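You operate a simulated robot arm through the tools that you are given. There is no shell and no other tool. Be economical: measure what you need, move in short steps, check, and stop when the job is done.

You run a simulated robot arm. Do the job below in one go: nothing can be reset, and whatever is moved stays where it is left.

JOB
Give the half-filled wavy disc one more blue pump and tap its bubbles out.
Fine: push the beige slide tray in, draw it out again, tap the white tab; leave the disc on the tray; the other discs stay. Where these are worked on the way, their far stop is far enough and under half their travel is too little: beige slide tray.

It is judged by the outcome, as a careful person would: the job done as asked, and still so three seconds after it is handed in. It fails if anything else is knocked over, pushed out of place, dropped, spilled or broken.

ROBOT AND FRAMES
A 6-joint arm with a two-finger gripper, fixed in place. Base frame: the origin is at the foot of the arm, x ahead of it, y to its left, z up; the work surface is at about z = 0.75. Units: m, degrees, N and s.
With the tool pointing down near the work surface it reaches from about 0.1 to 0.74 m from the base axis. Its first joint turns from -166.0 to 166.0 degrees. Payload 2.45 kg.
Tool frame: the origin (TCP) lies between the finger pads and is the grasp point; the fingertips stand 0.026 m ahead of it; z points along the fingers, y is the line along which they close. The gripper opens to 0.096 m. The gripper's body begins 0.069 m behind the TCP.
Orientation is that of the tool frame in the base frame, as [roll, pitch, yaw] about the fixed x, y, z axes, in that order (R = Rz(yaw) Ry(pitch) Rx(roll)). With the fingers straight down and closing along the base's y, the tool's x points along the base's -x, its y along +y and its z along -z.

CONTROLS
- The arm moves only by the tool step_arm. Its argument "commands" is a list of rows, each an object of numbers (a shift or turn left out is 0, a gripper value left out holds the last): "x", "y", "z": the shift along the tool's x, y, z in m; "rx", "ry", "rz": the turn, a rotation vector about the tool's x, y, z in rad; "claw": the closure, from 0 (fully open) to 1 (shut). In form: [{"x": .., "y": .., "z": .., "rx": .., "ry": .., "rz": .., "claw": ..}, ...]. A call has 1 to 12 rows; each row shifts and turns the commanded pose from where the row before left it, along the tool's axes as they then stand. Each row takes 0.2 s and may step no farther than 0.05 m and 8.6 degrees from the row before; otherwise, or with a gripper value out of range, the whole call is refused. A pose out of reach is approached as far as the arm can. The call stops where the force on the tool passes 60 N (or 10 N more than at its start, if that is more) or the arm is blocked; 0.2 s more then pass. Each finger halts on what it meets, pressing with about 37 N; the grip force reading is that of the motor and also rises with nothing between the fingers. The clock runs only during rows and for 0.2 s after the last one: add rows that do not move to give the fingers time. The reply holds the time, the measured pose of the TCP, the force on the tool along the base axes, the opening and the grip force, in the units named above and with some noise, with the torque about the TCP (base axes, N m) and any sound that the robot's microphone picked up.
- Cameras (640 x 400 px; columns grow to the right, rows downward): "scene" is fixed at [0.0549, 0.6524, 1.4864]; the picture's right is [-0.91, -0.42, 0.00], its down [-0.25, 0.54, -0.80] and it looks along [0.34, -0.73, -0.59] (base axes); focal length 356 px, centre (320, 200). "wrist" rides on the gripper at [0.082, 0.003, -0.098] in the tool frame; the picture's right is [-0.04, 1.00, 0.00], its down [-0.73, -0.03, -0.68] and it looks along [-0.68, -0.03, 0.73] (tool axes); focal length 256 px, centre (320, 200). There is no depth. A picture from a camera that has moved, and an enlarged one, comes with that camera's place and axes in the base frame and with its lens. The place of the scene camera against the robot may be out by one fixed shift of up to 0.012 m in any direction.
- camera(camera): a new picture of that camera. No time passes.
- slide_trunk(by): slides the trunk up (or, below 0, down) by that many m; the arm rides with it, the base frame stays. It gives what a move gives, with no picture.
- enlarge(camera, box): a new picture of the part [left, top, right, bottom] of that camera's present view, enlarged. No time passes.
- job_done(): hands the job in; it is judged then, once.

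Work in short steps. Places have to be worked out from the pictures, the camera data and where the tool is seen: move nearer, look again, correct. Check each grasp and each placing, and mend what went wrong. You have 120 turns and 64 pictures in all, those below and enlarged ones among them. Open the gripper and draw the arm clear of the work before you hand the job in, unless the task says otherwise; then end with one line.

The tools are called after "Request:" as name(argument=value, ...) on one line, values as JSON. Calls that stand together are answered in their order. step_arm: Moves the arm, as the interface text tells. Its arguments: {"type":"object","properties":{"commands":{"type":"array","items":{"type":"object","properties":{"x":{"type":"number"},"y":{"type":"number"},"z":{"type":"number"},"rx":{"type":"number"},"ry":{"type":"number"},"rz":{"type":"number"},"claw":{"type":"number"}}}}},"required":["commands"]} The other tools are called the same way: slide_trunk (by) slides the trunk up or down; camera (camera) takes a picture; enlarge (camera, box) takes an enlarged picture of a part of a camera's view; job_done () hands the job in.

At the start:

```text
clock: 0.0
eef_pos: [0.363, 0.0688, 1.0116]
orientation: [180.0, 0.4, -180.0]
ft_force: [-0.6, 0.1, -0.1]
ft_torque: [0.02, -0.01, 0.0]
gripper_width: 0.0957
grip_force: 0.1
trunk travel left (down, up): [-0.15, 0.0]
```

scene: 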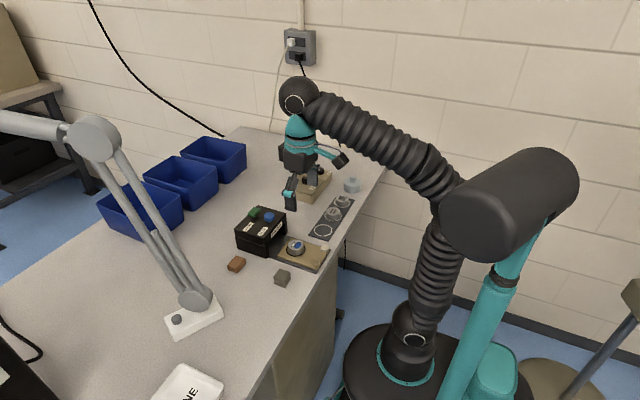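
wrist: 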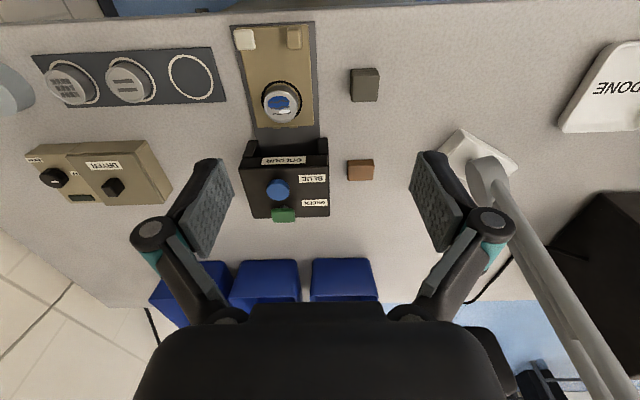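

I'll look closely at the dosing box, tray and discs first.

Request:
enlarge(camera="wrist", box=[210, 10, 390, 230])

Request:
enlarge(camera="wrist", box=[10, 30, 230, 220])

Request:
enlarge(camera="scene", box=[210, 150, 380, 300])

```text
1.82 times, centred on (300, 120) of wrist
camera zoom: at [0.2792, 0.0716, 1.1099], right [0.04, 1.0, 0.0], down [0.73, -0.03, 0.68], along [0.68, -0.03, -0.73], focal length 465 px, centre (356, 346)
```

zoom: 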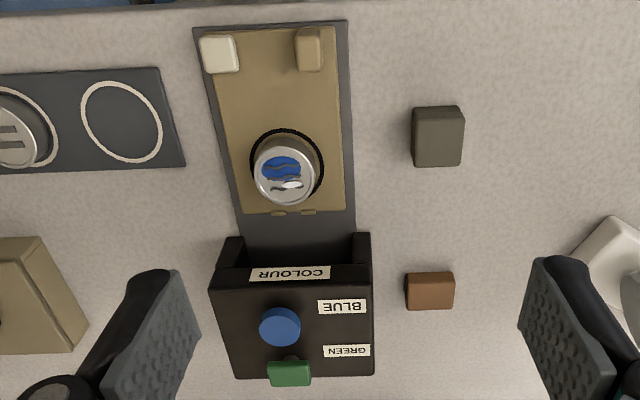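

```text
2.11 times, centred on (120, 125) of wrist
camera zoom: at [0.2792, 0.0716, 1.1099], right [0.04, 1.0, 0.0], down [0.73, -0.03, 0.68], along [0.68, -0.03, -0.73], focal length 539 px, centre (741, 358)
```

zoom: 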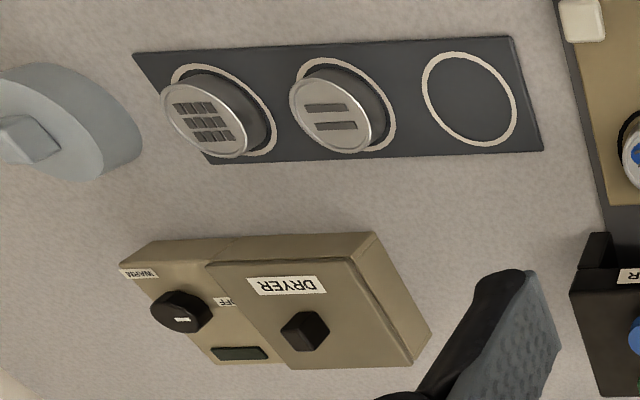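

```text
2.67 times, centred on (295, 225) of scene
camera zoom: at [0.0549, 0.6524, 1.4864], right [-0.91, -0.42, 0.0], down [-0.25, 0.54, -0.8], along [0.34, -0.73, -0.59], focal length 949 px, centre (387, 133)
```

zoom: 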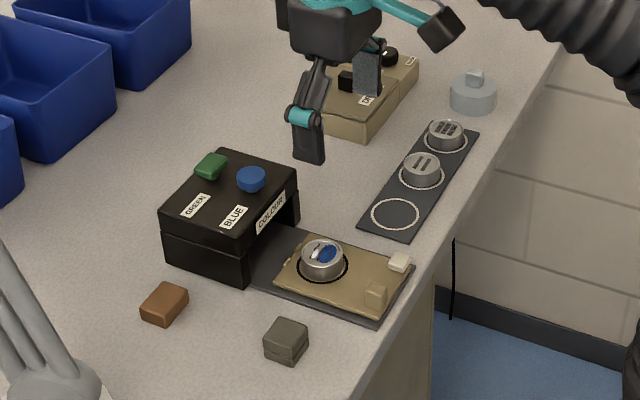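

The wavy disc sits on the tray. The beige post (handle) is at about (0.345, 0.04), the white tab at (0.34, -0.014), and the blue button at (0.50, 0.005, 0.855). I'll move above the post and look again.

Request:
step_arm(commands=[{"x": 0.012, "y": -0.015, "z": 0.04, "claw": 0.5}, {"x": 0.011, "y": -0.014, "z": 0.04}, {"z": 0.03}, {}])

Request:
camera(camera="wrist")

Request:
enlarge(camera="scene", box=[220, 170, 370, 280])

```text
clock: 1.0
eef_pos: [0.3369, 0.0395, 0.9019]
orientation: [179.9, 0.2, -179.9]
ft_force: [0.9, 0.4, -0.6]
ft_torque: [-0.02, 0.02, 0.02]
gripper_width: 0.0483
grip_force: 0.0
trunk travel left (down, up): [-0.15, 0.0]
```

```text
58 pictures are left
camera wrist: at [0.2548, 0.0421, 0.9992], right [0.04, 1.0, 0.0], down [0.73, -0.03, 0.68], along [0.68, -0.03, -0.73], focal length 256 px, centre (320, 200)
```

wrist: 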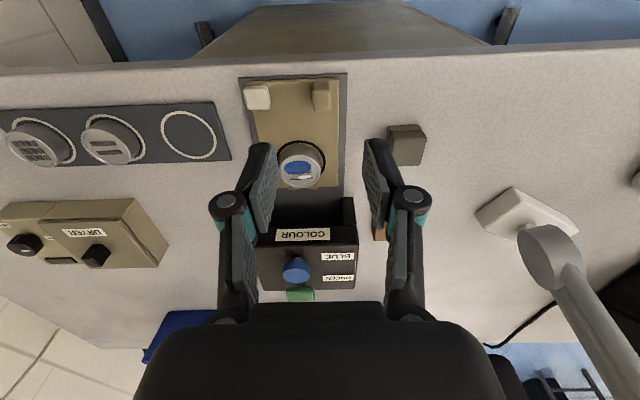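

```text
3.64 times, centred on (295, 225) of scene
camera zoom: at [0.0549, 0.6524, 1.4864], right [-0.91, -0.42, 0.0], down [-0.25, 0.54, -0.8], along [0.34, -0.73, -0.59], focal length 1294 px, centre (411, 109)
```

zoom: 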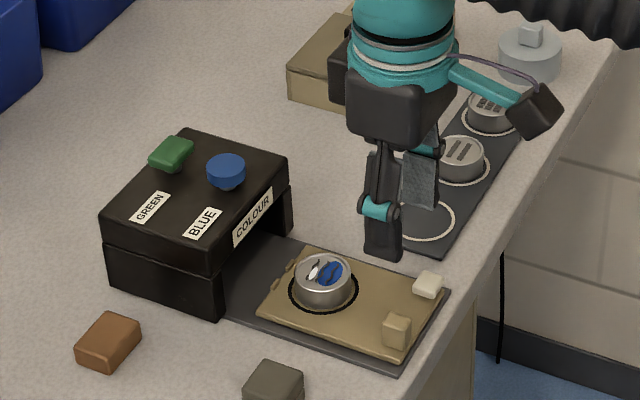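

The post triangulates to x≈0.339, y≈0.040, with its top at z≈0.777. I'll descend with the fingers straddling it.

Request:
step_arm(commands=[{"x": -0.002, "z": 0.04}, {"z": 0.04}, {"z": 0.024}, {}])

Request:
camera(camera="wrist")

Request:
enlarge(camera="scene", box=[220, 170, 370, 280])

```text
clock: 2.0
eef_pos: [0.3412, 0.0399, 0.7954]
orientation: [179.9, 0.3, -180.0]
ft_force: [-0.7, 0.1, -0.9]
ft_torque: [-0.01, 0.01, 0.0]
gripper_width: 0.0479
grip_force: 0.1
trunk travel left (down, up): [-0.15, 0.0]
```

```text
56 pictures are left
camera wrist: at [0.259, 0.0427, 0.8946], right [0.04, 1.0, 0.0], down [0.73, -0.03, 0.68], along [0.68, -0.03, -0.73], focal length 256 px, centre (320, 200)
```

wrist: 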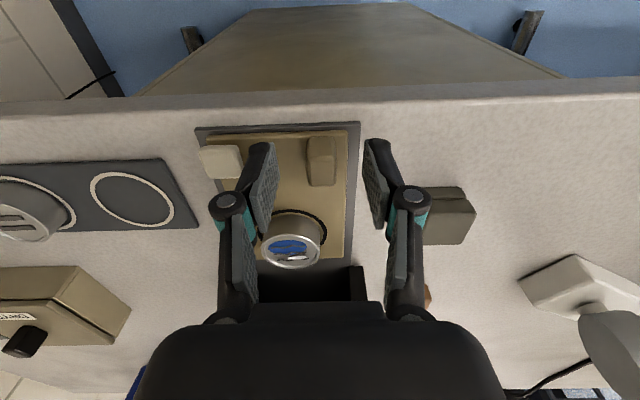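

```text
3.64 times, centred on (295, 225) of scene
camera zoom: at [0.0549, 0.6524, 1.4864], right [-0.91, -0.42, 0.0], down [-0.25, 0.54, -0.8], along [0.34, -0.73, -0.59], focal length 1294 px, centre (411, 109)
```

zoom: 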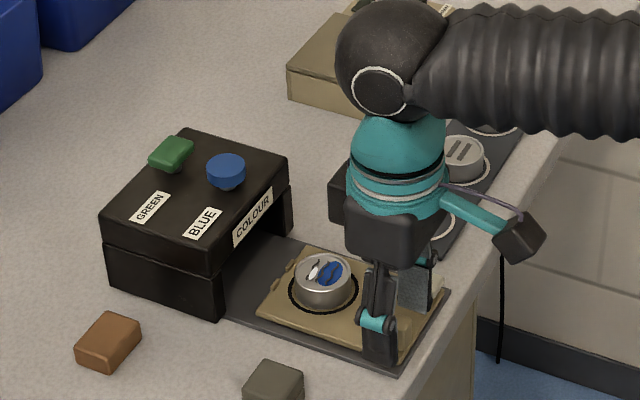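

The fingers straddle the post and clear the tab, so I'll lower slightly and grip.

Request:
step_arm(commands=[{"z": 0.003}, {"claw": 0.75}, {"claw": 0.95}, {}, {}])

Request:
camera(camera="wrist")

```text
clock: 3.2
eef_pos: [0.3417, 0.041, 0.7937]
orientation: [179.9, 0.2, 180.0]
ft_force: [0.1, 9.9, -2.5]
ft_torque: [0.3, -0.33, -0.01]
gripper_width: 0.016
grip_force: 41.8
trunk travel left (down, up): [-0.15, 0.0]
```

```text
54 pictures are left
camera wrist: at [0.2589, 0.0435, 0.8919], right [0.04, 1.0, 0.0], down [0.73, -0.03, 0.68], along [0.68, -0.03, -0.73], focal length 256 px, centre (320, 200)
```

wrist: 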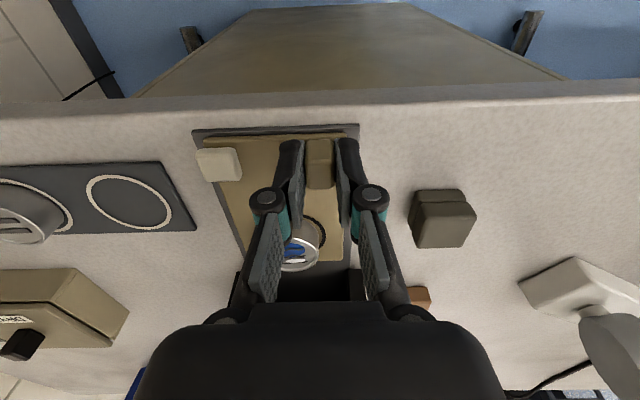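

It's gripped, with a small sideways preload that I'll relieve. Then I'll push the tray in by short steps.

Request:
step_arm(commands=[{"y": 0.001}, {"x": -0.01}, {"x": -0.015}, {"x": -0.015}, {}])

Request:
enlarge(camera="scene", box=[220, 170, 370, 280])

```text
clock: 4.4
eef_pos: [0.3831, 0.0412, 0.7936]
orientation: [180.0, 0.3, 179.9]
ft_force: [-0.5, -3.9, -12.2]
ft_torque: [-0.12, -0.57, -0.03]
gripper_width: 0.0159
grip_force: 41.5
trunk travel left (down, up): [-0.15, 0.0]
```

```text
3.64 times, centred on (295, 225) of scene
camera zoom: at [0.0549, 0.6524, 1.4864], right [-0.91, -0.42, 0.0], down [-0.25, 0.54, -0.8], along [0.34, -0.73, -0.59], focal length 1294 px, centre (411, 109)
```

zoom: 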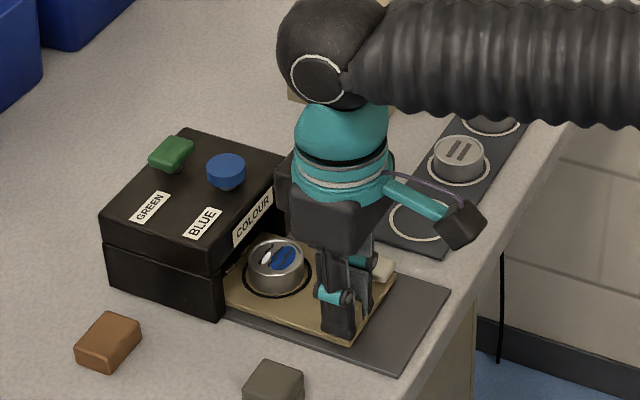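

The tray is sliding with about 0.042 in so far. I'll continue in small steps and watch for the stop.

Request:
step_arm(commands=[{"x": -0.01, "z": 0.0005}, {"x": -0.01}, {"x": -0.008}, {}])

Request:
enlarge(camera="scene", box=[220, 170, 370, 280])

Request:
camera(camera="wrist")

```text
clock: 5.4
eef_pos: [0.41, 0.041, 0.7935]
orientation: [179.9, 0.3, -180.0]
ft_force: [0.2, -2.9, -1.3]
ft_torque: [-0.07, 0.44, 0.0]
gripper_width: 0.0157
grip_force: 41.3
trunk travel left (down, up): [-0.15, 0.0]
```

```text
3.64 times, centred on (295, 225) of scene
camera zoom: at [0.0549, 0.6524, 1.4864], right [-0.91, -0.42, 0.0], down [-0.25, 0.54, -0.8], along [0.34, -0.73, -0.59], focal length 1294 px, centre (411, 109)
```

zoom: 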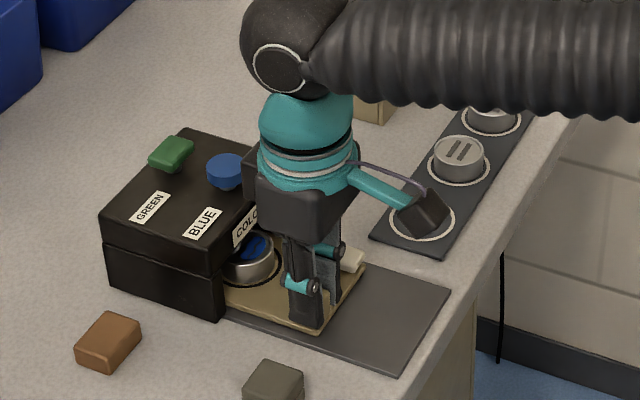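

```text
51 pictures are left
camera wrist: at [0.3277, 0.0436, 0.8919], right [0.04, 1.0, 0.0], down [0.73, -0.03, 0.68], along [0.68, -0.03, -0.73], focal length 256 px, centre (320, 200)
```

wrist: 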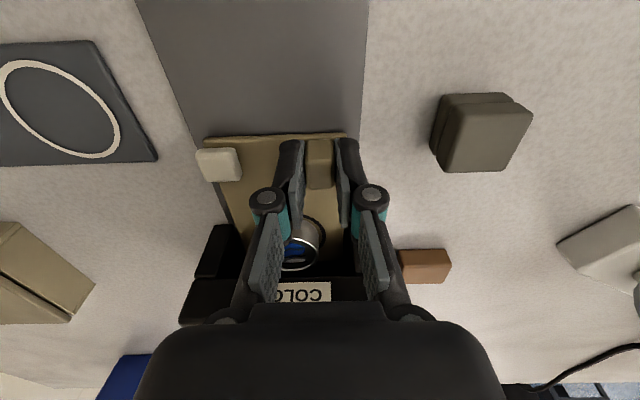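

It's still free with 0.069 of travel so far, and the gripper body stays just above the box top. I'll carry on gently towards the stop.

Request:
step_arm(commands=[{"x": -0.006}, {"x": -0.005}, {"x": -0.004}, {}])

Request:
enlarge(camera="scene", box=[220, 170, 370, 280])

```text
clock: 6.4
eef_pos: [0.4247, 0.0416, 0.7949]
orientation: [-180.0, 0.4, 179.9]
ft_force: [1.3, -5.8, -8.0]
ft_torque: [-0.16, -1.03, 0.04]
gripper_width: 0.016
grip_force: 42.4
trunk travel left (down, up): [-0.15, 0.0]
```

```text
3.64 times, centred on (295, 225) of scene
camera zoom: at [0.0549, 0.6524, 1.4864], right [-0.91, -0.42, 0.0], down [-0.25, 0.54, -0.8], along [0.34, -0.73, -0.59], focal length 1294 px, centre (411, 109)
```

zoom: 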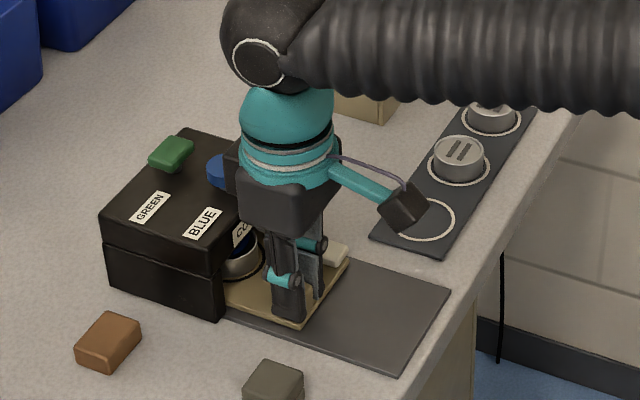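

Request:
step_arm(commands=[{"x": -0.003, "z": 0.0005}, {"x": -0.003}, {"x": -0.003}, {}])

```text
clock: 7.4
eef_pos: [0.4333, 0.041, 0.7941]
orientation: [179.9, 0.2, -180.0]
ft_force: [0.8, 1.3, -9.7]
ft_torque: [0.09, -0.03, -0.1]
gripper_width: 0.0159
grip_force: 41.1
trunk travel left (down, up): [-0.15, 0.0]
```

Still free at 0.092, so I'll keep going in small steps.

Request:
step_arm(commands=[{"x": -0.003}, {"x": -0.003}, {"x": -0.003}, {}])

Request:
enlarge(camera="scene", box=[220, 170, 370, 280])

Request:
camera(camera="wrist")

```text
clock: 8.4
eef_pos: [0.4397, 0.0414, 0.7945]
orientation: [180.0, 0.0, 180.0]
ft_force: [-35.8, 0.1, -6.9]
ft_torque: [0.03, 0.88, -0.01]
gripper_width: 0.0158
grip_force: 41.5
trunk travel left (down, up): [-0.15, 0.0]
```

```text
3.64 times, centred on (295, 225) of scene
camera zoom: at [0.0549, 0.6524, 1.4864], right [-0.91, -0.42, 0.0], down [-0.25, 0.54, -0.8], along [0.34, -0.73, -0.59], focal length 1294 px, centre (411, 109)
```

zoom: 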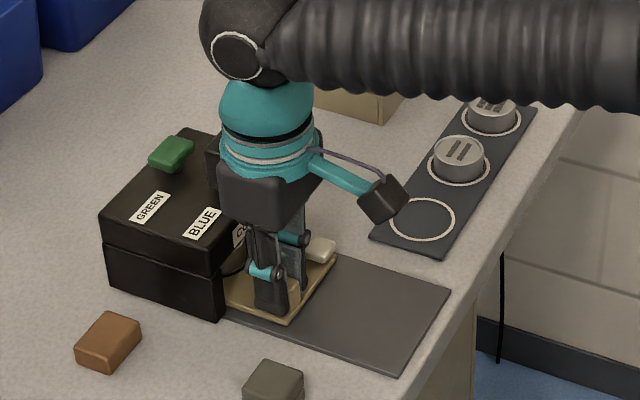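

```text
48 pictures are left
camera wrist: at [0.3578, 0.0436, 0.8932], right [0.04, 1.0, 0.0], down [0.73, -0.03, 0.68], along [0.68, -0.03, -0.73], focal length 256 px, centre (320, 200)
```

wrist: 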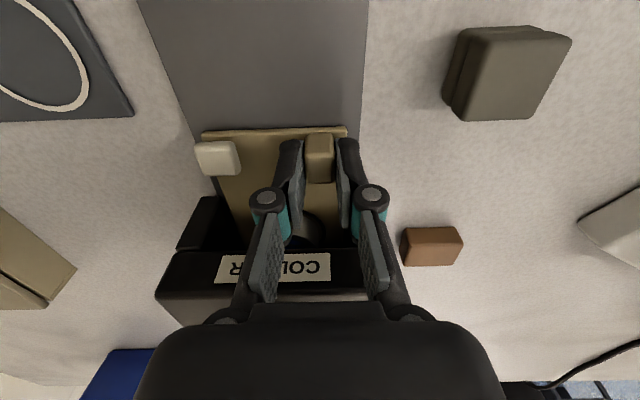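

It stopped firmly at about 0.098 of travel (36 N) and the box hasn't shifted. I'll relax, release and lift clear.

Request:
step_arm(commands=[{"x": 0.002}, {"claw": 0.55}, {}, {"z": -0.03}, {"z": -0.04}, {"z": -0.04}, {}])

Request:
camera(camera="wrist")

Request:
enlarge(camera="scene", box=[220, 170, 370, 280])

```text
clock: 10.0
eef_pos: [0.4398, 0.039, 0.9035]
orientation: [180.0, 0.2, -180.0]
ft_force: [-1.0, 0.2, 0.1]
ft_torque: [0.0, 0.01, -0.03]
gripper_width: 0.0431
grip_force: 0.0
trunk travel left (down, up): [-0.15, 0.0]
```

```text
47 pictures are left
camera wrist: at [0.3567, 0.0418, 1.0017], right [0.04, 1.0, 0.0], down [0.73, -0.03, 0.68], along [0.68, -0.03, -0.73], focal length 256 px, centre (320, 200)
```

wrist: 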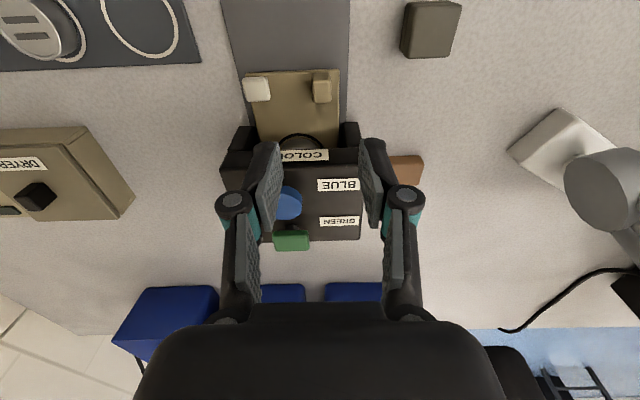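

```text
3.64 times, centred on (295, 225) of scene
camera zoom: at [0.0549, 0.6524, 1.4864], right [-0.91, -0.42, 0.0], down [-0.25, 0.54, -0.8], along [0.34, -0.73, -0.59], focal length 1294 px, centre (411, 109)
```

zoom: 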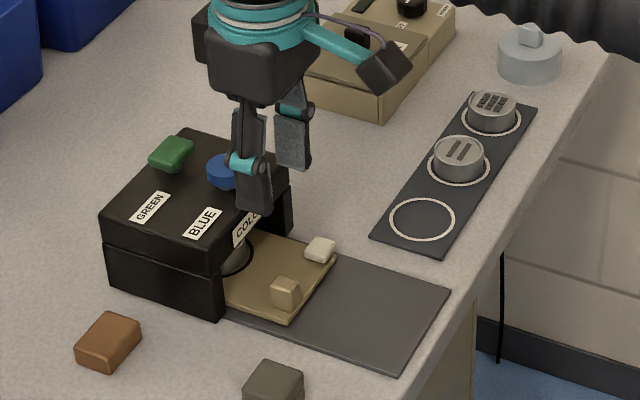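

To make sure this was the tray's own stop, and not a finger on the box's side wall, I'll go behind the post with closed fingers and nudge it.

Request:
step_arm(commands=[{"x": 0.02, "claw": 1.0}, {"x": 0.018, "z": 0.02}, {"z": 0.04}, {"z": 0.04}, {"z": 0.007}, {}])

Request:
camera(camera="wrist")

```text
clock: 11.4
eef_pos: [0.403, 0.0398, 0.7947]
orientation: [179.9, 0.2, 179.9]
ft_force: [-0.2, 0.1, 0.8]
ft_torque: [0.06, 0.01, 0.03]
gripper_width: 0.0
grip_force: 28.5
trunk travel left (down, up): [-0.15, 0.0]
```

```text
45 pictures are left
camera wrist: at [0.3198, 0.0434, 0.8933], right [0.04, 1.0, 0.0], down [0.73, -0.03, 0.68], along [0.68, -0.03, -0.73], focal length 256 px, centre (320, 200)
```

wrist: 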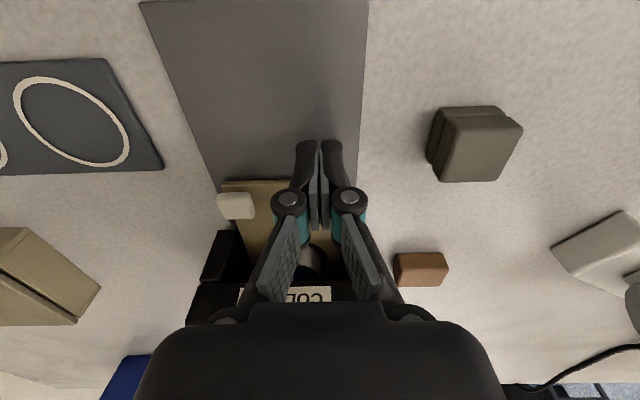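

Request:
step_arm(commands=[{"x": -0.008}, {"x": -0.004}, {"x": -0.003}, {"x": -0.003}, {"x": -0.003}, {}])

```text
clock: 12.5
eef_pos: [0.4163, 0.0412, 0.7957]
orientation: [180.0, -0.8, -180.0]
ft_force: [-25.8, 2.0, 6.7]
ft_torque: [-0.04, 0.15, -0.01]
gripper_width: 0.006
grip_force: 28.1
trunk travel left (down, up): [-0.15, 0.0]
stopped in row 5: the force on the tool passed its limit at 65 N (the readings are from after the stop); the commanded pose is now the measured one
```

The tray didn't move under 65 N, so it is at its stop. I'll back off, rise and get a clear view of the blue button.

Request:
step_arm(commands=[{"x": 0.012}, {"z": -0.04}, {"z": -0.045}, {"z": -0.045}, {"x": -0.02, "y": -0.015}, {}])

Request:
enlarge(camera="wrist", box=[210, 60, 390, 260])

Request:
enlarge(camera="scene", box=[220, 170, 370, 280])

```text
clock: 13.9
eef_pos: [0.4271, 0.0249, 0.9247]
orientation: [180.0, -0.5, 180.0]
ft_force: [-0.5, 0.5, 0.1]
ft_torque: [0.01, -0.01, 0.01]
gripper_width: 0.0002
grip_force: 27.9
trunk travel left (down, up): [-0.15, 0.0]
```

```text
2.00 times, centred on (300, 160) of wrist
camera zoom: at [0.3467, 0.0272, 1.0242], right [0.04, 1.0, 0.0], down [0.74, -0.03, 0.67], along [0.67, -0.03, -0.74], focal length 512 px, centre (360, 280)
```

zoom: 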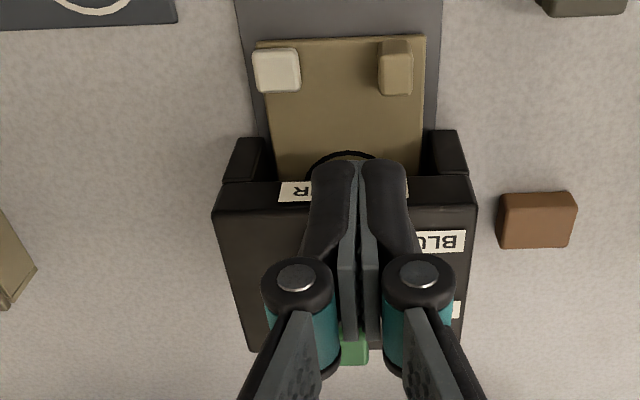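

```text
3.64 times, centred on (295, 225) of scene
camera zoom: at [0.0549, 0.6524, 1.4864], right [-0.91, -0.42, 0.0], down [-0.25, 0.54, -0.8], along [0.34, -0.73, -0.59], focal length 1294 px, centre (411, 109)
```

zoom: 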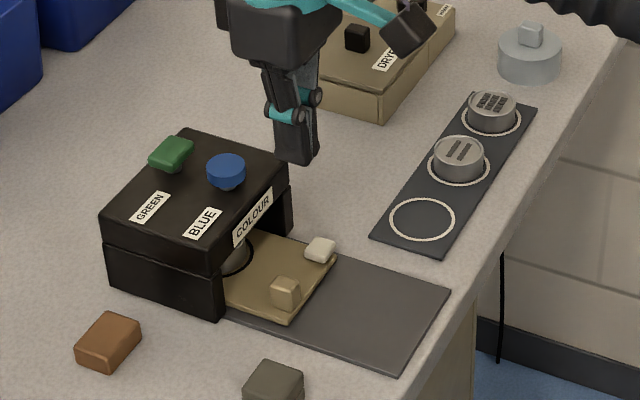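

The closed fingers hide the button, so I'll open them and look again.

Request:
step_arm(commands=[{"claw": 0.0, "y": -0.015}, {"x": 0.01}, {}, {}])

Request:
enlarge(camera="wrist", box=[220, 80, 420, 280])

```text
clock: 14.9
eef_pos: [0.4166, 0.0094, 0.9238]
orientation: [180.0, -0.6, -180.0]
ft_force: [-0.2, 0.2, -0.1]
ft_torque: [-0.01, 0.0, -0.03]
gripper_width: 0.096
grip_force: 0.1
trunk travel left (down, up): [-0.15, 0.0]
```

```text
2.00 times, centred on (320, 180) of wrist
camera zoom: at [0.3359, 0.0119, 1.0247], right [0.04, 1.0, 0.0], down [0.74, -0.03, 0.67], along [0.67, -0.03, -0.74], focal length 512 px, centre (320, 240)
```

zoom: 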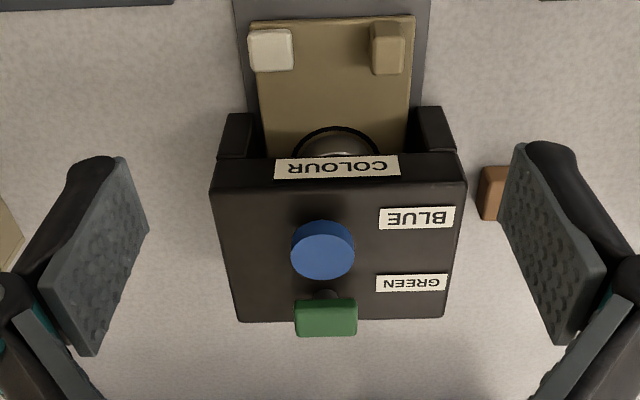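

The blue button's top centre is at about (0.498, 0.0055, 0.852). I'll close the fingers, move above it and come down slowly.

Request:
step_arm(commands=[{"x": -0.03, "y": -0.002, "claw": 1.0}, {"x": -0.03, "y": -0.002}, {"x": -0.022}, {}, {"z": 0.025}, {}])

Request:
camera(camera="wrist")

Request:
enlarge(camera="scene", box=[220, 170, 370, 280])

```text
clock: 16.3
eef_pos: [0.4995, 0.0056, 0.8982]
orientation: [180.0, -0.6, -180.0]
ft_force: [1.6, 0.5, 1.1]
ft_torque: [-0.01, 0.0, 0.03]
gripper_width: 0.0001
grip_force: 29.2
trunk travel left (down, up): [-0.15, 0.0]
```

```text
41 pictures are left
camera wrist: at [0.4176, 0.0083, 0.9982], right [0.04, 1.0, 0.0], down [0.74, -0.03, 0.67], along [0.67, -0.03, -0.74], focal length 256 px, centre (320, 200)
```

wrist: 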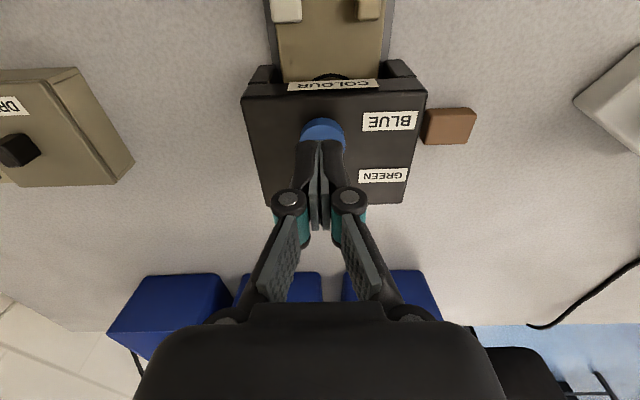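

```text
3.64 times, centred on (295, 225) of scene
camera zoom: at [0.0549, 0.6524, 1.4864], right [-0.91, -0.42, 0.0], down [-0.25, 0.54, -0.8], along [0.34, -0.73, -0.59], focal length 1294 px, centre (411, 109)
```

zoom: 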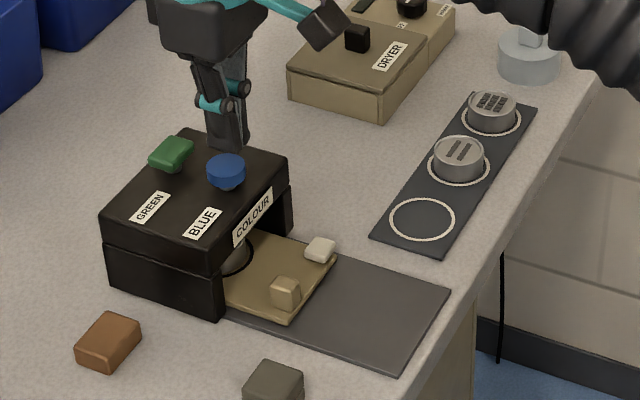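

Aligned. I'll press down in small steps until I feel contact.

Request:
step_arm(commands=[{"z": 0.006}, {"z": 0.004}, {"z": 0.003}, {"z": 0.003}, {}])

```text
clock: 17.5
eef_pos: [0.4987, 0.0057, 0.8841]
orientation: [179.9, -0.6, -180.0]
ft_force: [0.8, 0.1, 0.7]
ft_torque: [0.04, 0.01, 0.0]
gripper_width: 0.0
grip_force: 28.8
trunk travel left (down, up): [-0.15, 0.0]
```

Request:
step_arm(commands=[{"z": 0.003}, {"z": 0.002}, {"z": 0.002}, {}])

```text
clock: 18.5
eef_pos: [0.4989, 0.0068, 0.8763]
orientation: [-180.0, -0.7, 179.9]
ft_force: [0.2, 0.9, 0.4]
ft_torque: [-0.01, -0.06, 0.0]
gripper_width: 0.0058
grip_force: 29.0
trunk travel left (down, up): [-0.15, 0.0]
```

Request:
step_arm(commands=[{"z": 0.002}, {"z": 0.002}, {}])

Request:
enlarge(camera="scene", box=[220, 170, 320, 250])

```text
clock: 19.3
eef_pos: [0.4977, 0.0064, 0.8728]
orientation: [-180.0, -0.7, -179.9]
ft_force: [-0.3, -1.0, 2.7]
ft_torque: [-0.01, -0.02, 0.01]
gripper_width: 0.0061
grip_force: 28.7
trunk travel left (down, up): [-0.15, 0.0]
```

```text
5.00 times, centred on (270, 210) of scene
camera zoom: at [0.0549, 0.6524, 1.4864], right [-0.91, -0.42, 0.0], down [-0.25, 0.54, -0.8], along [0.34, -0.73, -0.59], focal length 1780 px, centre (570, 150)
```

zoom: 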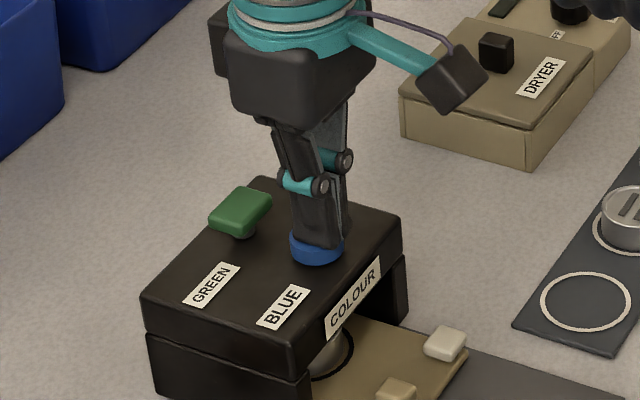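

Contact is just starting at 2.7 N. I'll continue the press through its travel in the same stroke.

Request:
step_arm(commands=[{"z": 0.002}, {"z": 0.002}, {"z": 0.002}, {}])

```text
clock: 20.3
eef_pos: [0.4983, 0.0061, 0.8674]
orientation: [180.0, -0.4, 180.0]
ft_force: [3.9, 0.8, 18.4]
ft_torque: [0.01, -0.3, 0.01]
gripper_width: 0.0058
grip_force: 28.2
trunk travel left (down, up): [-0.15, 0.0]
```

Request:
step_arm(commands=[{"z": 0.0015}, {"z": 0.0015}, {"z": 0.001}, {}, {}])

Request:
enlarge(camera="scene", box=[220, 170, 320, 250])

```text
clock: 21.5
eef_pos: [0.4963, 0.0068, 0.8651]
orientation: [-180.0, -0.4, -179.9]
ft_force: [-13.6, 3.5, 47.1]
ft_torque: [0.07, -0.24, 0.1]
gripper_width: 0.0059
grip_force: 28.9
trunk travel left (down, up): [-0.15, 0.0]
```

```text
5.00 times, centred on (270, 210) of scene
camera zoom: at [0.0549, 0.6524, 1.4864], right [-0.91, -0.42, 0.0], down [-0.25, 0.54, -0.8], along [0.34, -0.73, -0.59], focal length 1780 px, centre (570, 150)
```

zoom: 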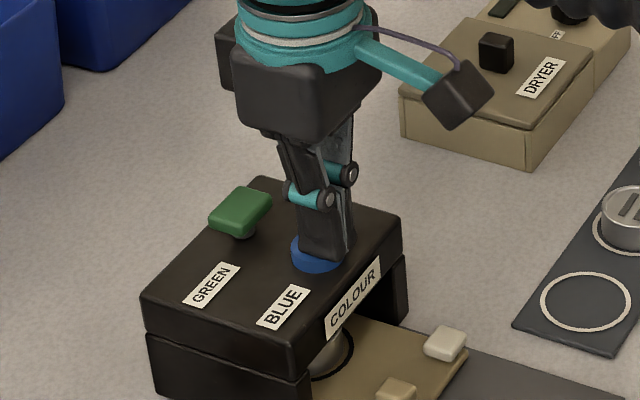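

The button bottomed out (47 N, about 8 mm of travel). I'll release it straight up.

Request:
step_arm(commands=[{"z": -0.006}, {"z": -0.01}, {"z": -0.04}, {"x": 0.03, "z": -0.01}, {"x": 0.04}, {"claw": 0.0}, {}, {}])

Request:
enlarge(camera="wrist", box=[220, 80, 420, 280])

Request:
enlarge(camera="scene", box=[220, 170, 370, 280])

```text
clock: 23.3
eef_pos: [0.4284, 0.0075, 0.9286]
orientation: [-180.0, -0.7, -179.9]
ft_force: [0.2, 0.2, 0.4]
ft_torque: [0.01, 0.05, -0.02]
gripper_width: 0.096
grip_force: 0.0
trunk travel left (down, up): [-0.15, 0.0]
```

```text
2.00 times, centred on (320, 180) of wrist
camera zoom: at [0.3477, 0.009, 1.0289], right [0.04, 1.0, 0.0], down [0.74, -0.03, 0.67], along [0.67, -0.03, -0.74], focal length 512 px, centre (320, 240)
```

zoom: 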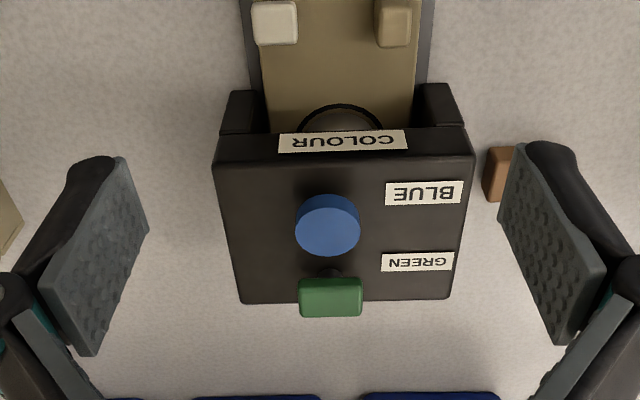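

```text
3.64 times, centred on (295, 225) of scene
camera zoom: at [0.0549, 0.6524, 1.4864], right [-0.91, -0.42, 0.0], down [-0.25, 0.54, -0.8], along [0.34, -0.73, -0.59], focal length 1294 px, centre (411, 109)
```

zoom: 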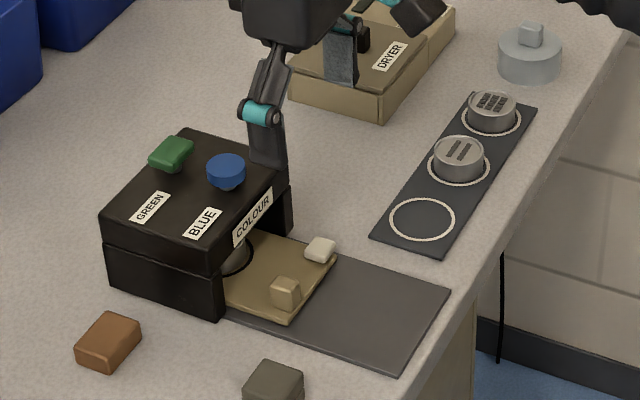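

The button sprang back and the tray is unchanged. I'll regrip the post to draw the tray out.

Request:
step_arm(commands=[{"claw": 0.6, "y": 0.017}, {"x": -0.005, "y": 0.0165}, {}, {"z": 0.04}, {"z": 0.04}, {"z": 0.03}, {}])

Request:
camera(camera="wrist")

```text
clock: 24.9
eef_pos: [0.4331, 0.0379, 0.8191]
orientation: [-179.9, -0.5, -180.0]
ft_force: [1.1, -0.3, -0.4]
ft_torque: [0.01, 0.0, 0.01]
gripper_width: 0.0383
grip_force: 0.0
trunk travel left (down, up): [-0.15, 0.0]
```

```text
35 pictures are left
camera wrist: at [0.3529, 0.041, 0.9177], right [0.04, 1.0, 0.0], down [0.74, -0.03, 0.67], along [0.67, -0.03, -0.74], focal length 256 px, centre (320, 200)
```

wrist: 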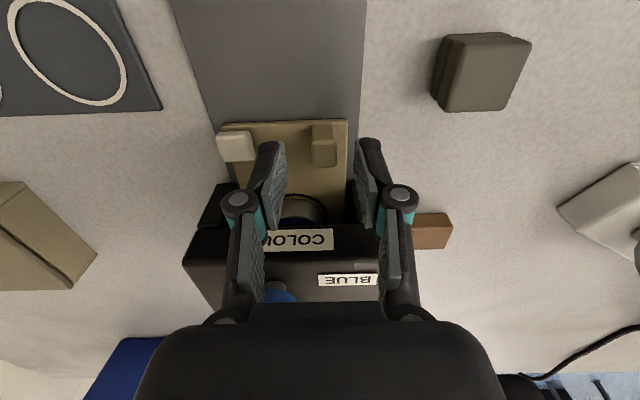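

Request:
step_arm(commands=[{"y": 0.003}, {"z": 0.02}, {"z": 0.005}, {"claw": 0.8}, {"claw": 0.95}, {}, {}])

```text
clock: 26.5
eef_pos: [0.4339, 0.0399, 0.7936]
orientation: [180.0, -0.6, 179.9]
ft_force: [-1.0, -10.1, -1.7]
ft_torque: [-0.34, -0.53, 0.0]
gripper_width: 0.0159
grip_force: 41.7
trunk travel left (down, up): [-0.15, 0.0]
```

The post is gripped again (width 0.016). I'll draw the tray out gently.

Request:
step_arm(commands=[{"x": 0.006, "y": -0.001}, {"x": 0.01}, {"x": 0.012}, {"x": 0.012}, {"x": 0.012}, {"x": 0.012}, {"x": 0.012}, {"x": 0.01}, {"x": 0.006}, {}])

Request:
enlarge(camera="scene", box=[220, 170, 370, 280])

```text
clock: 28.7
eef_pos: [0.3406, 0.0402, 0.7932]
orientation: [179.9, -0.5, -180.0]
ft_force: [-1.5, -9.3, 0.4]
ft_torque: [-0.2, -0.67, 0.0]
gripper_width: 0.0159
grip_force: 42.0
trunk travel left (down, up): [-0.15, 0.0]
```

```text
3.64 times, centred on (295, 225) of scene
camera zoom: at [0.0549, 0.6524, 1.4864], right [-0.91, -0.42, 0.0], down [-0.25, 0.54, -0.8], along [0.34, -0.73, -0.59], focal length 1294 px, centre (411, 109)
```

zoom: 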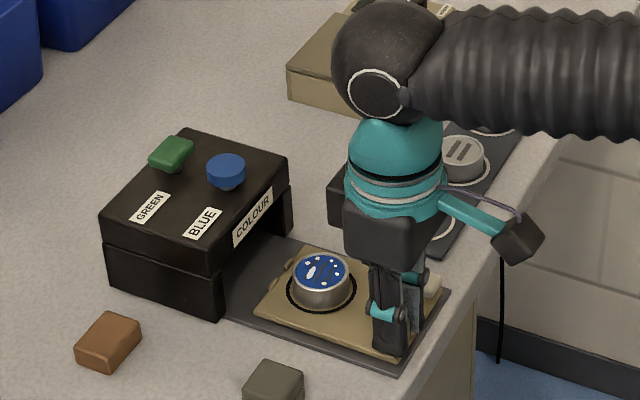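

The disc now shows full blue with bubbles. I'll draw the last few mm to the outer stop.

Request:
step_arm(commands=[{"x": 0.003}, {"x": 0.003}, {"x": 0.002}, {}])

```text
clock: 29.7
eef_pos: [0.3317, 0.0409, 0.7945]
orientation: [179.9, -0.8, -179.9]
ft_force: [3.6, -3.6, -3.7]
ft_torque: [0.0, 0.05, -0.09]
gripper_width: 0.0158
grip_force: 41.8
trunk travel left (down, up): [-0.15, 0.0]
```

Request:
step_arm(commands=[{"x": 0.002}, {"x": 0.002}, {}])

Request:
enlarge(camera="scene", box=[220, 170, 370, 280])

```text
clock: 30.5
eef_pos: [0.331, 0.0419, 0.794]
orientation: [179.9, -0.6, 180.0]
ft_force: [35.2, -4.1, -10.8]
ft_torque: [-0.07, -0.83, 0.09]
gripper_width: 0.016
grip_force: 41.2
trunk travel left (down, up): [-0.15, 0.0]
```

```text
3.64 times, centred on (295, 225) of scene
camera zoom: at [0.0549, 0.6524, 1.4864], right [-0.91, -0.42, 0.0], down [-0.25, 0.54, -0.8], along [0.34, -0.73, -0.59], focal length 1294 px, centre (411, 109)
```

zoom: 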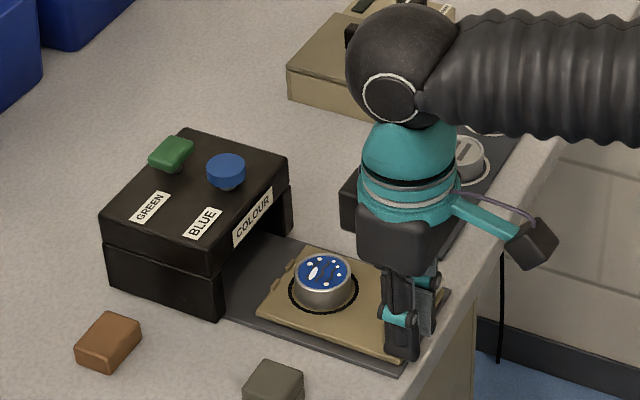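

The outer stop is reached (35 N). I'll relax, release, lift and move above the white tab.

Request:
step_arm(commands=[{"x": -0.003}, {"claw": 0.55}, {}, {"z": -0.03}, {"z": -0.04}, {"x": -0.002, "y": -0.03, "claw": 1.0}, {"y": -0.028}, {}, {}])

Request:
camera(camera="wrist")

Request:
enlarge(camera="scene", box=[220, 170, 370, 280])

```text
clock: 32.5
eef_pos: [0.3335, -0.0161, 0.8661]
orientation: [180.0, -0.6, 180.0]
ft_force: [-0.2, -0.1, 0.2]
ft_torque: [0.0, 0.0, -0.02]
gripper_width: 0.0002
grip_force: 28.3
trunk travel left (down, up): [-0.15, 0.0]
```

```text
32 pictures are left
camera wrist: at [0.2528, -0.0136, 0.9658], right [0.04, 1.0, 0.0], down [0.74, -0.03, 0.67], along [0.67, -0.03, -0.74], focal length 256 px, centre (320, 200)
```

wrist: 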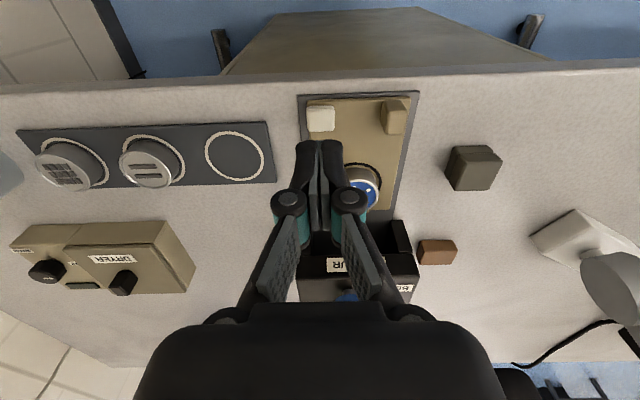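

```text
3.64 times, centred on (295, 225) of scene
camera zoom: at [0.0549, 0.6524, 1.4864], right [-0.91, -0.42, 0.0], down [-0.25, 0.54, -0.8], along [0.34, -0.73, -0.59], focal length 1294 px, centre (411, 109)
```

zoom: 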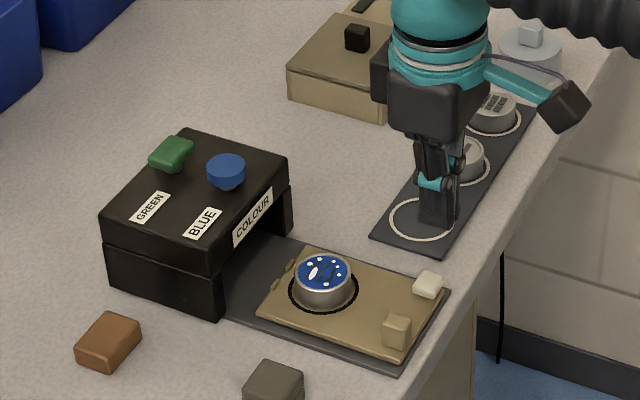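

The tab is at about (0.339, -0.0175), top about 0.775. I'll move over it and descend near, then tap gently.

Request:
step_arm(commands=[{"x": -0.004, "y": -0.0015}, {"z": 0.03}, {"z": 0.025}, {}])

Request:
enlarge(camera="scene", box=[260, 200, 360, 280])

Request:
camera(camera="wrist")

```text
clock: 33.5
eef_pos: [0.3353, -0.0172, 0.81]
orientation: [-180.0, -0.6, -179.9]
ft_force: [1.3, -0.1, 0.2]
ft_torque: [0.03, 0.01, -0.02]
gripper_width: 0.0
grip_force: 28.3
trunk travel left (down, up): [-0.15, 0.0]
```

```text
5.00 times, centred on (310, 240) of scene
camera zoom: at [0.0549, 0.6524, 1.4864], right [-0.91, -0.42, 0.0], down [-0.25, 0.54, -0.8], along [0.34, -0.73, -0.59], focal length 1780 px, centre (370, 0)
```

zoom: 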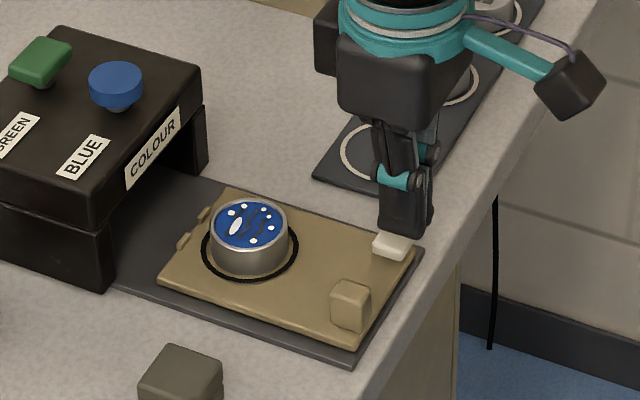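

```text
29 pictures are left
camera wrist: at [0.2546, -0.0148, 0.9101], right [0.04, 1.0, 0.0], down [0.74, -0.03, 0.67], along [0.67, -0.03, -0.74], focal length 256 px, centre (320, 200)
```

wrist: 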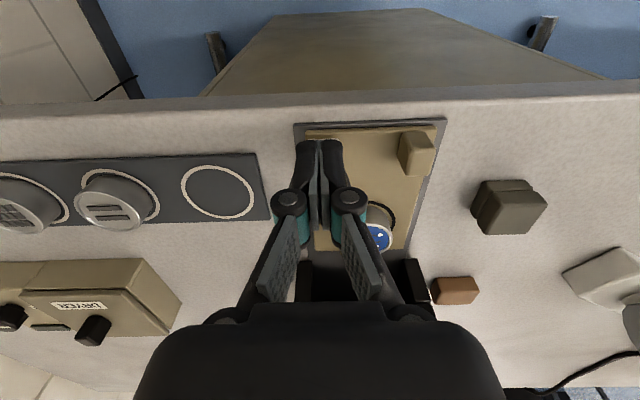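

Aligned over the tab. I'll descend in small steps to make contact.

Request:
step_arm(commands=[{"x": -0.002, "z": 0.004}, {"z": 0.003}, {"z": 0.003}, {"z": 0.002}, {}])

```text
clock: 34.7
eef_pos: [0.3388, -0.0174, 0.7983]
orientation: [-180.0, -0.7, -179.9]
ft_force: [1.2, 0.1, 1.9]
ft_torque: [-0.03, -0.04, 0.0]
gripper_width: 0.006
grip_force: 28.7
trunk travel left (down, up): [-0.15, 0.0]
```

Request:
step_arm(commands=[{"z": 0.002}, {"z": 0.002}, {"z": 0.001}, {}])

Request:
enlarge(camera="scene", box=[260, 200, 360, 280])

```text
clock: 35.7
eef_pos: [0.3399, -0.0187, 0.7936]
orientation: [180.0, -0.5, -179.9]
ft_force: [0.0, -2.7, 22.5]
ft_torque: [-0.1, -0.1, -0.02]
gripper_width: 0.0061
grip_force: 28.6
trunk travel left (down, up): [-0.15, 0.0]
```

```text
5.00 times, centred on (310, 240) of scene
camera zoom: at [0.0549, 0.6524, 1.4864], right [-0.91, -0.42, 0.0], down [-0.25, 0.54, -0.8], along [0.34, -0.73, -0.59], focal length 1780 px, centre (370, 0)
```

zoom: 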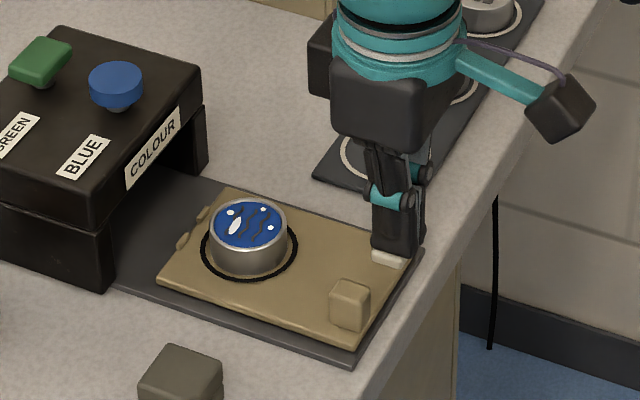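

One press cleared some of the bubbles, so several taps are needed. I'll lift a little and tap again.

Request:
step_arm(commands=[{"z": -0.005}, {"z": -0.005}, {}, {"z": 0.005}, {"z": 0.005}, {}])

Request:
enlarge(camera="scene", box=[260, 200, 360, 280])

```text
clock: 37.1
eef_pos: [0.339, -0.018, 0.7949]
orientation: [-180.0, -0.4, -179.9]
ft_force: [2.0, 5.0, 20.9]
ft_torque: [0.12, -0.12, 0.04]
gripper_width: 0.0059
grip_force: 28.3
trunk travel left (down, up): [-0.15, 0.0]
```

```text
5.00 times, centred on (310, 240) of scene
camera zoom: at [0.0549, 0.6524, 1.4864], right [-0.91, -0.42, 0.0], down [-0.25, 0.54, -0.8], along [0.34, -0.73, -0.59], focal length 1780 px, centre (370, 0)
```

zoom: 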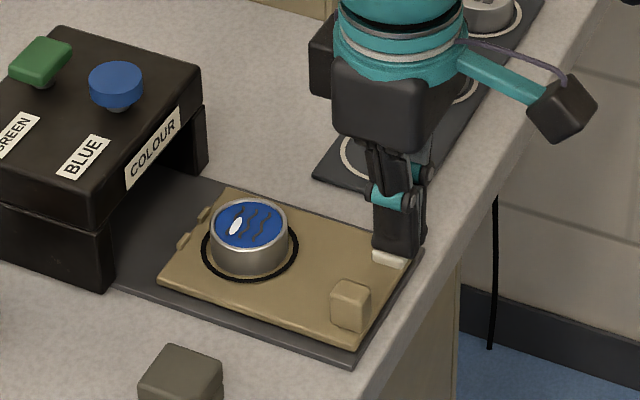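

The small bubbles are gone. I'll lift off and inspect the remaining white oval, which was already there before pumping.

Request:
step_arm(commands=[{"z": -0.01}, {"z": -0.04}, {"z": -0.04}, {"x": 0.02, "z": -0.02, "claw": 0.0}, {}, {}])

Request:
enlarge(camera="wrist", box=[290, 80, 410, 200])

Request:
enlarge(camera="scene", box=[280, 230, 320, 260])

```text
clock: 38.5
eef_pos: [0.3199, -0.019, 0.9023]
orientation: [-180.0, -0.6, 180.0]
ft_force: [1.1, 0.1, -0.3]
ft_torque: [-0.01, 0.0, -0.02]
gripper_width: 0.0962
grip_force: 0.0
trunk travel left (down, up): [-0.15, 0.0]
```

```text
3.33 times, centred on (350, 140) of wrist
camera zoom: at [0.2388, -0.0162, 1.0027], right [0.04, 1.0, 0.0], down [0.74, -0.03, 0.67], along [0.67, -0.03, -0.74], focal length 853 px, centre (220, 400)
```

zoom: 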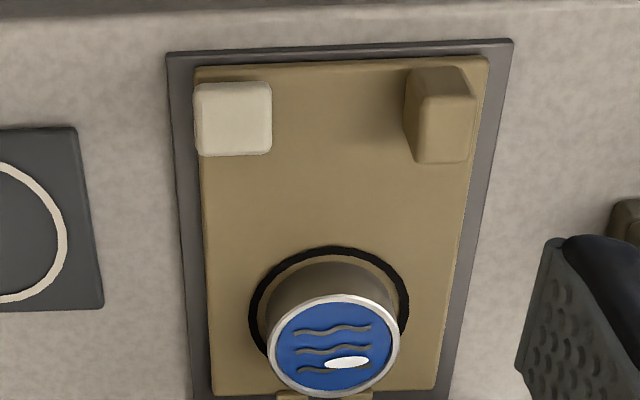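

```text
13.33 times, centred on (300, 245) of scene
camera zoom: at [0.0549, 0.6524, 1.4864], right [-0.91, -0.42, 0.0], down [-0.25, 0.54, -0.8], along [0.34, -0.73, -0.59], focal length 4746 px, centre (587, -400)
```

zoom: 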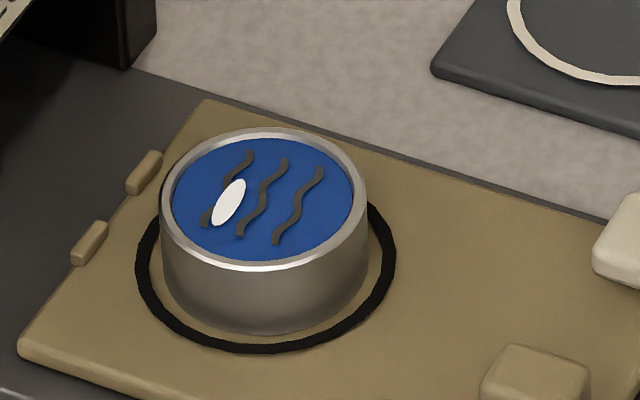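

The disc is full and free of bubbles, and the white oval is the wet-gloss mark that was there from the start. The tray is out and everything else looks in place, so I'll draw the arm well clear.

Request:
step_arm(commands=[{"z": -0.04}, {"z": -0.04}, {"z": -0.03}, {}])

Request:
camera(camera="scene")

```text
clock: 39.5
eef_pos: [0.3227, -0.0172, 1.0023]
orientation: [179.9, -0.5, -179.9]
ft_force: [-0.2, 0.6, 0.2]
ft_torque: [0.0, 0.03, 0.01]
gripper_width: 0.0958
grip_force: 0.1
out of reach, approached as far as the arm can: row 3
trunk travel left (down, up): [-0.15, 0.0]
```

```text
24 pictures are left
```

scene: 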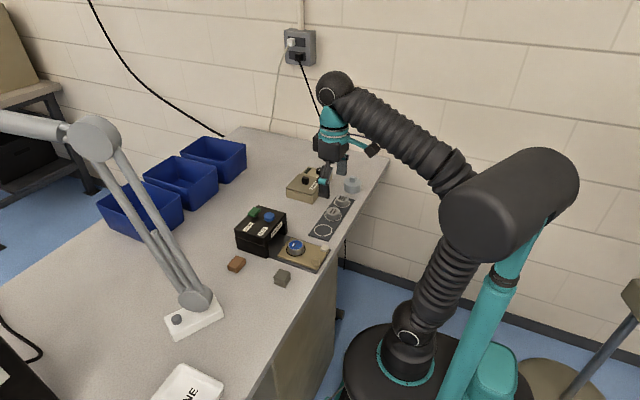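

Everything is in order and the arm is clear, so I'm handing in.

Request:
job_done()

```text
The job is handed in.
```

The wavy disc got one more blue pump, two taps on the white tab cleared its bubbles, and it was left on the drawn-out tray with the other discs untouched.
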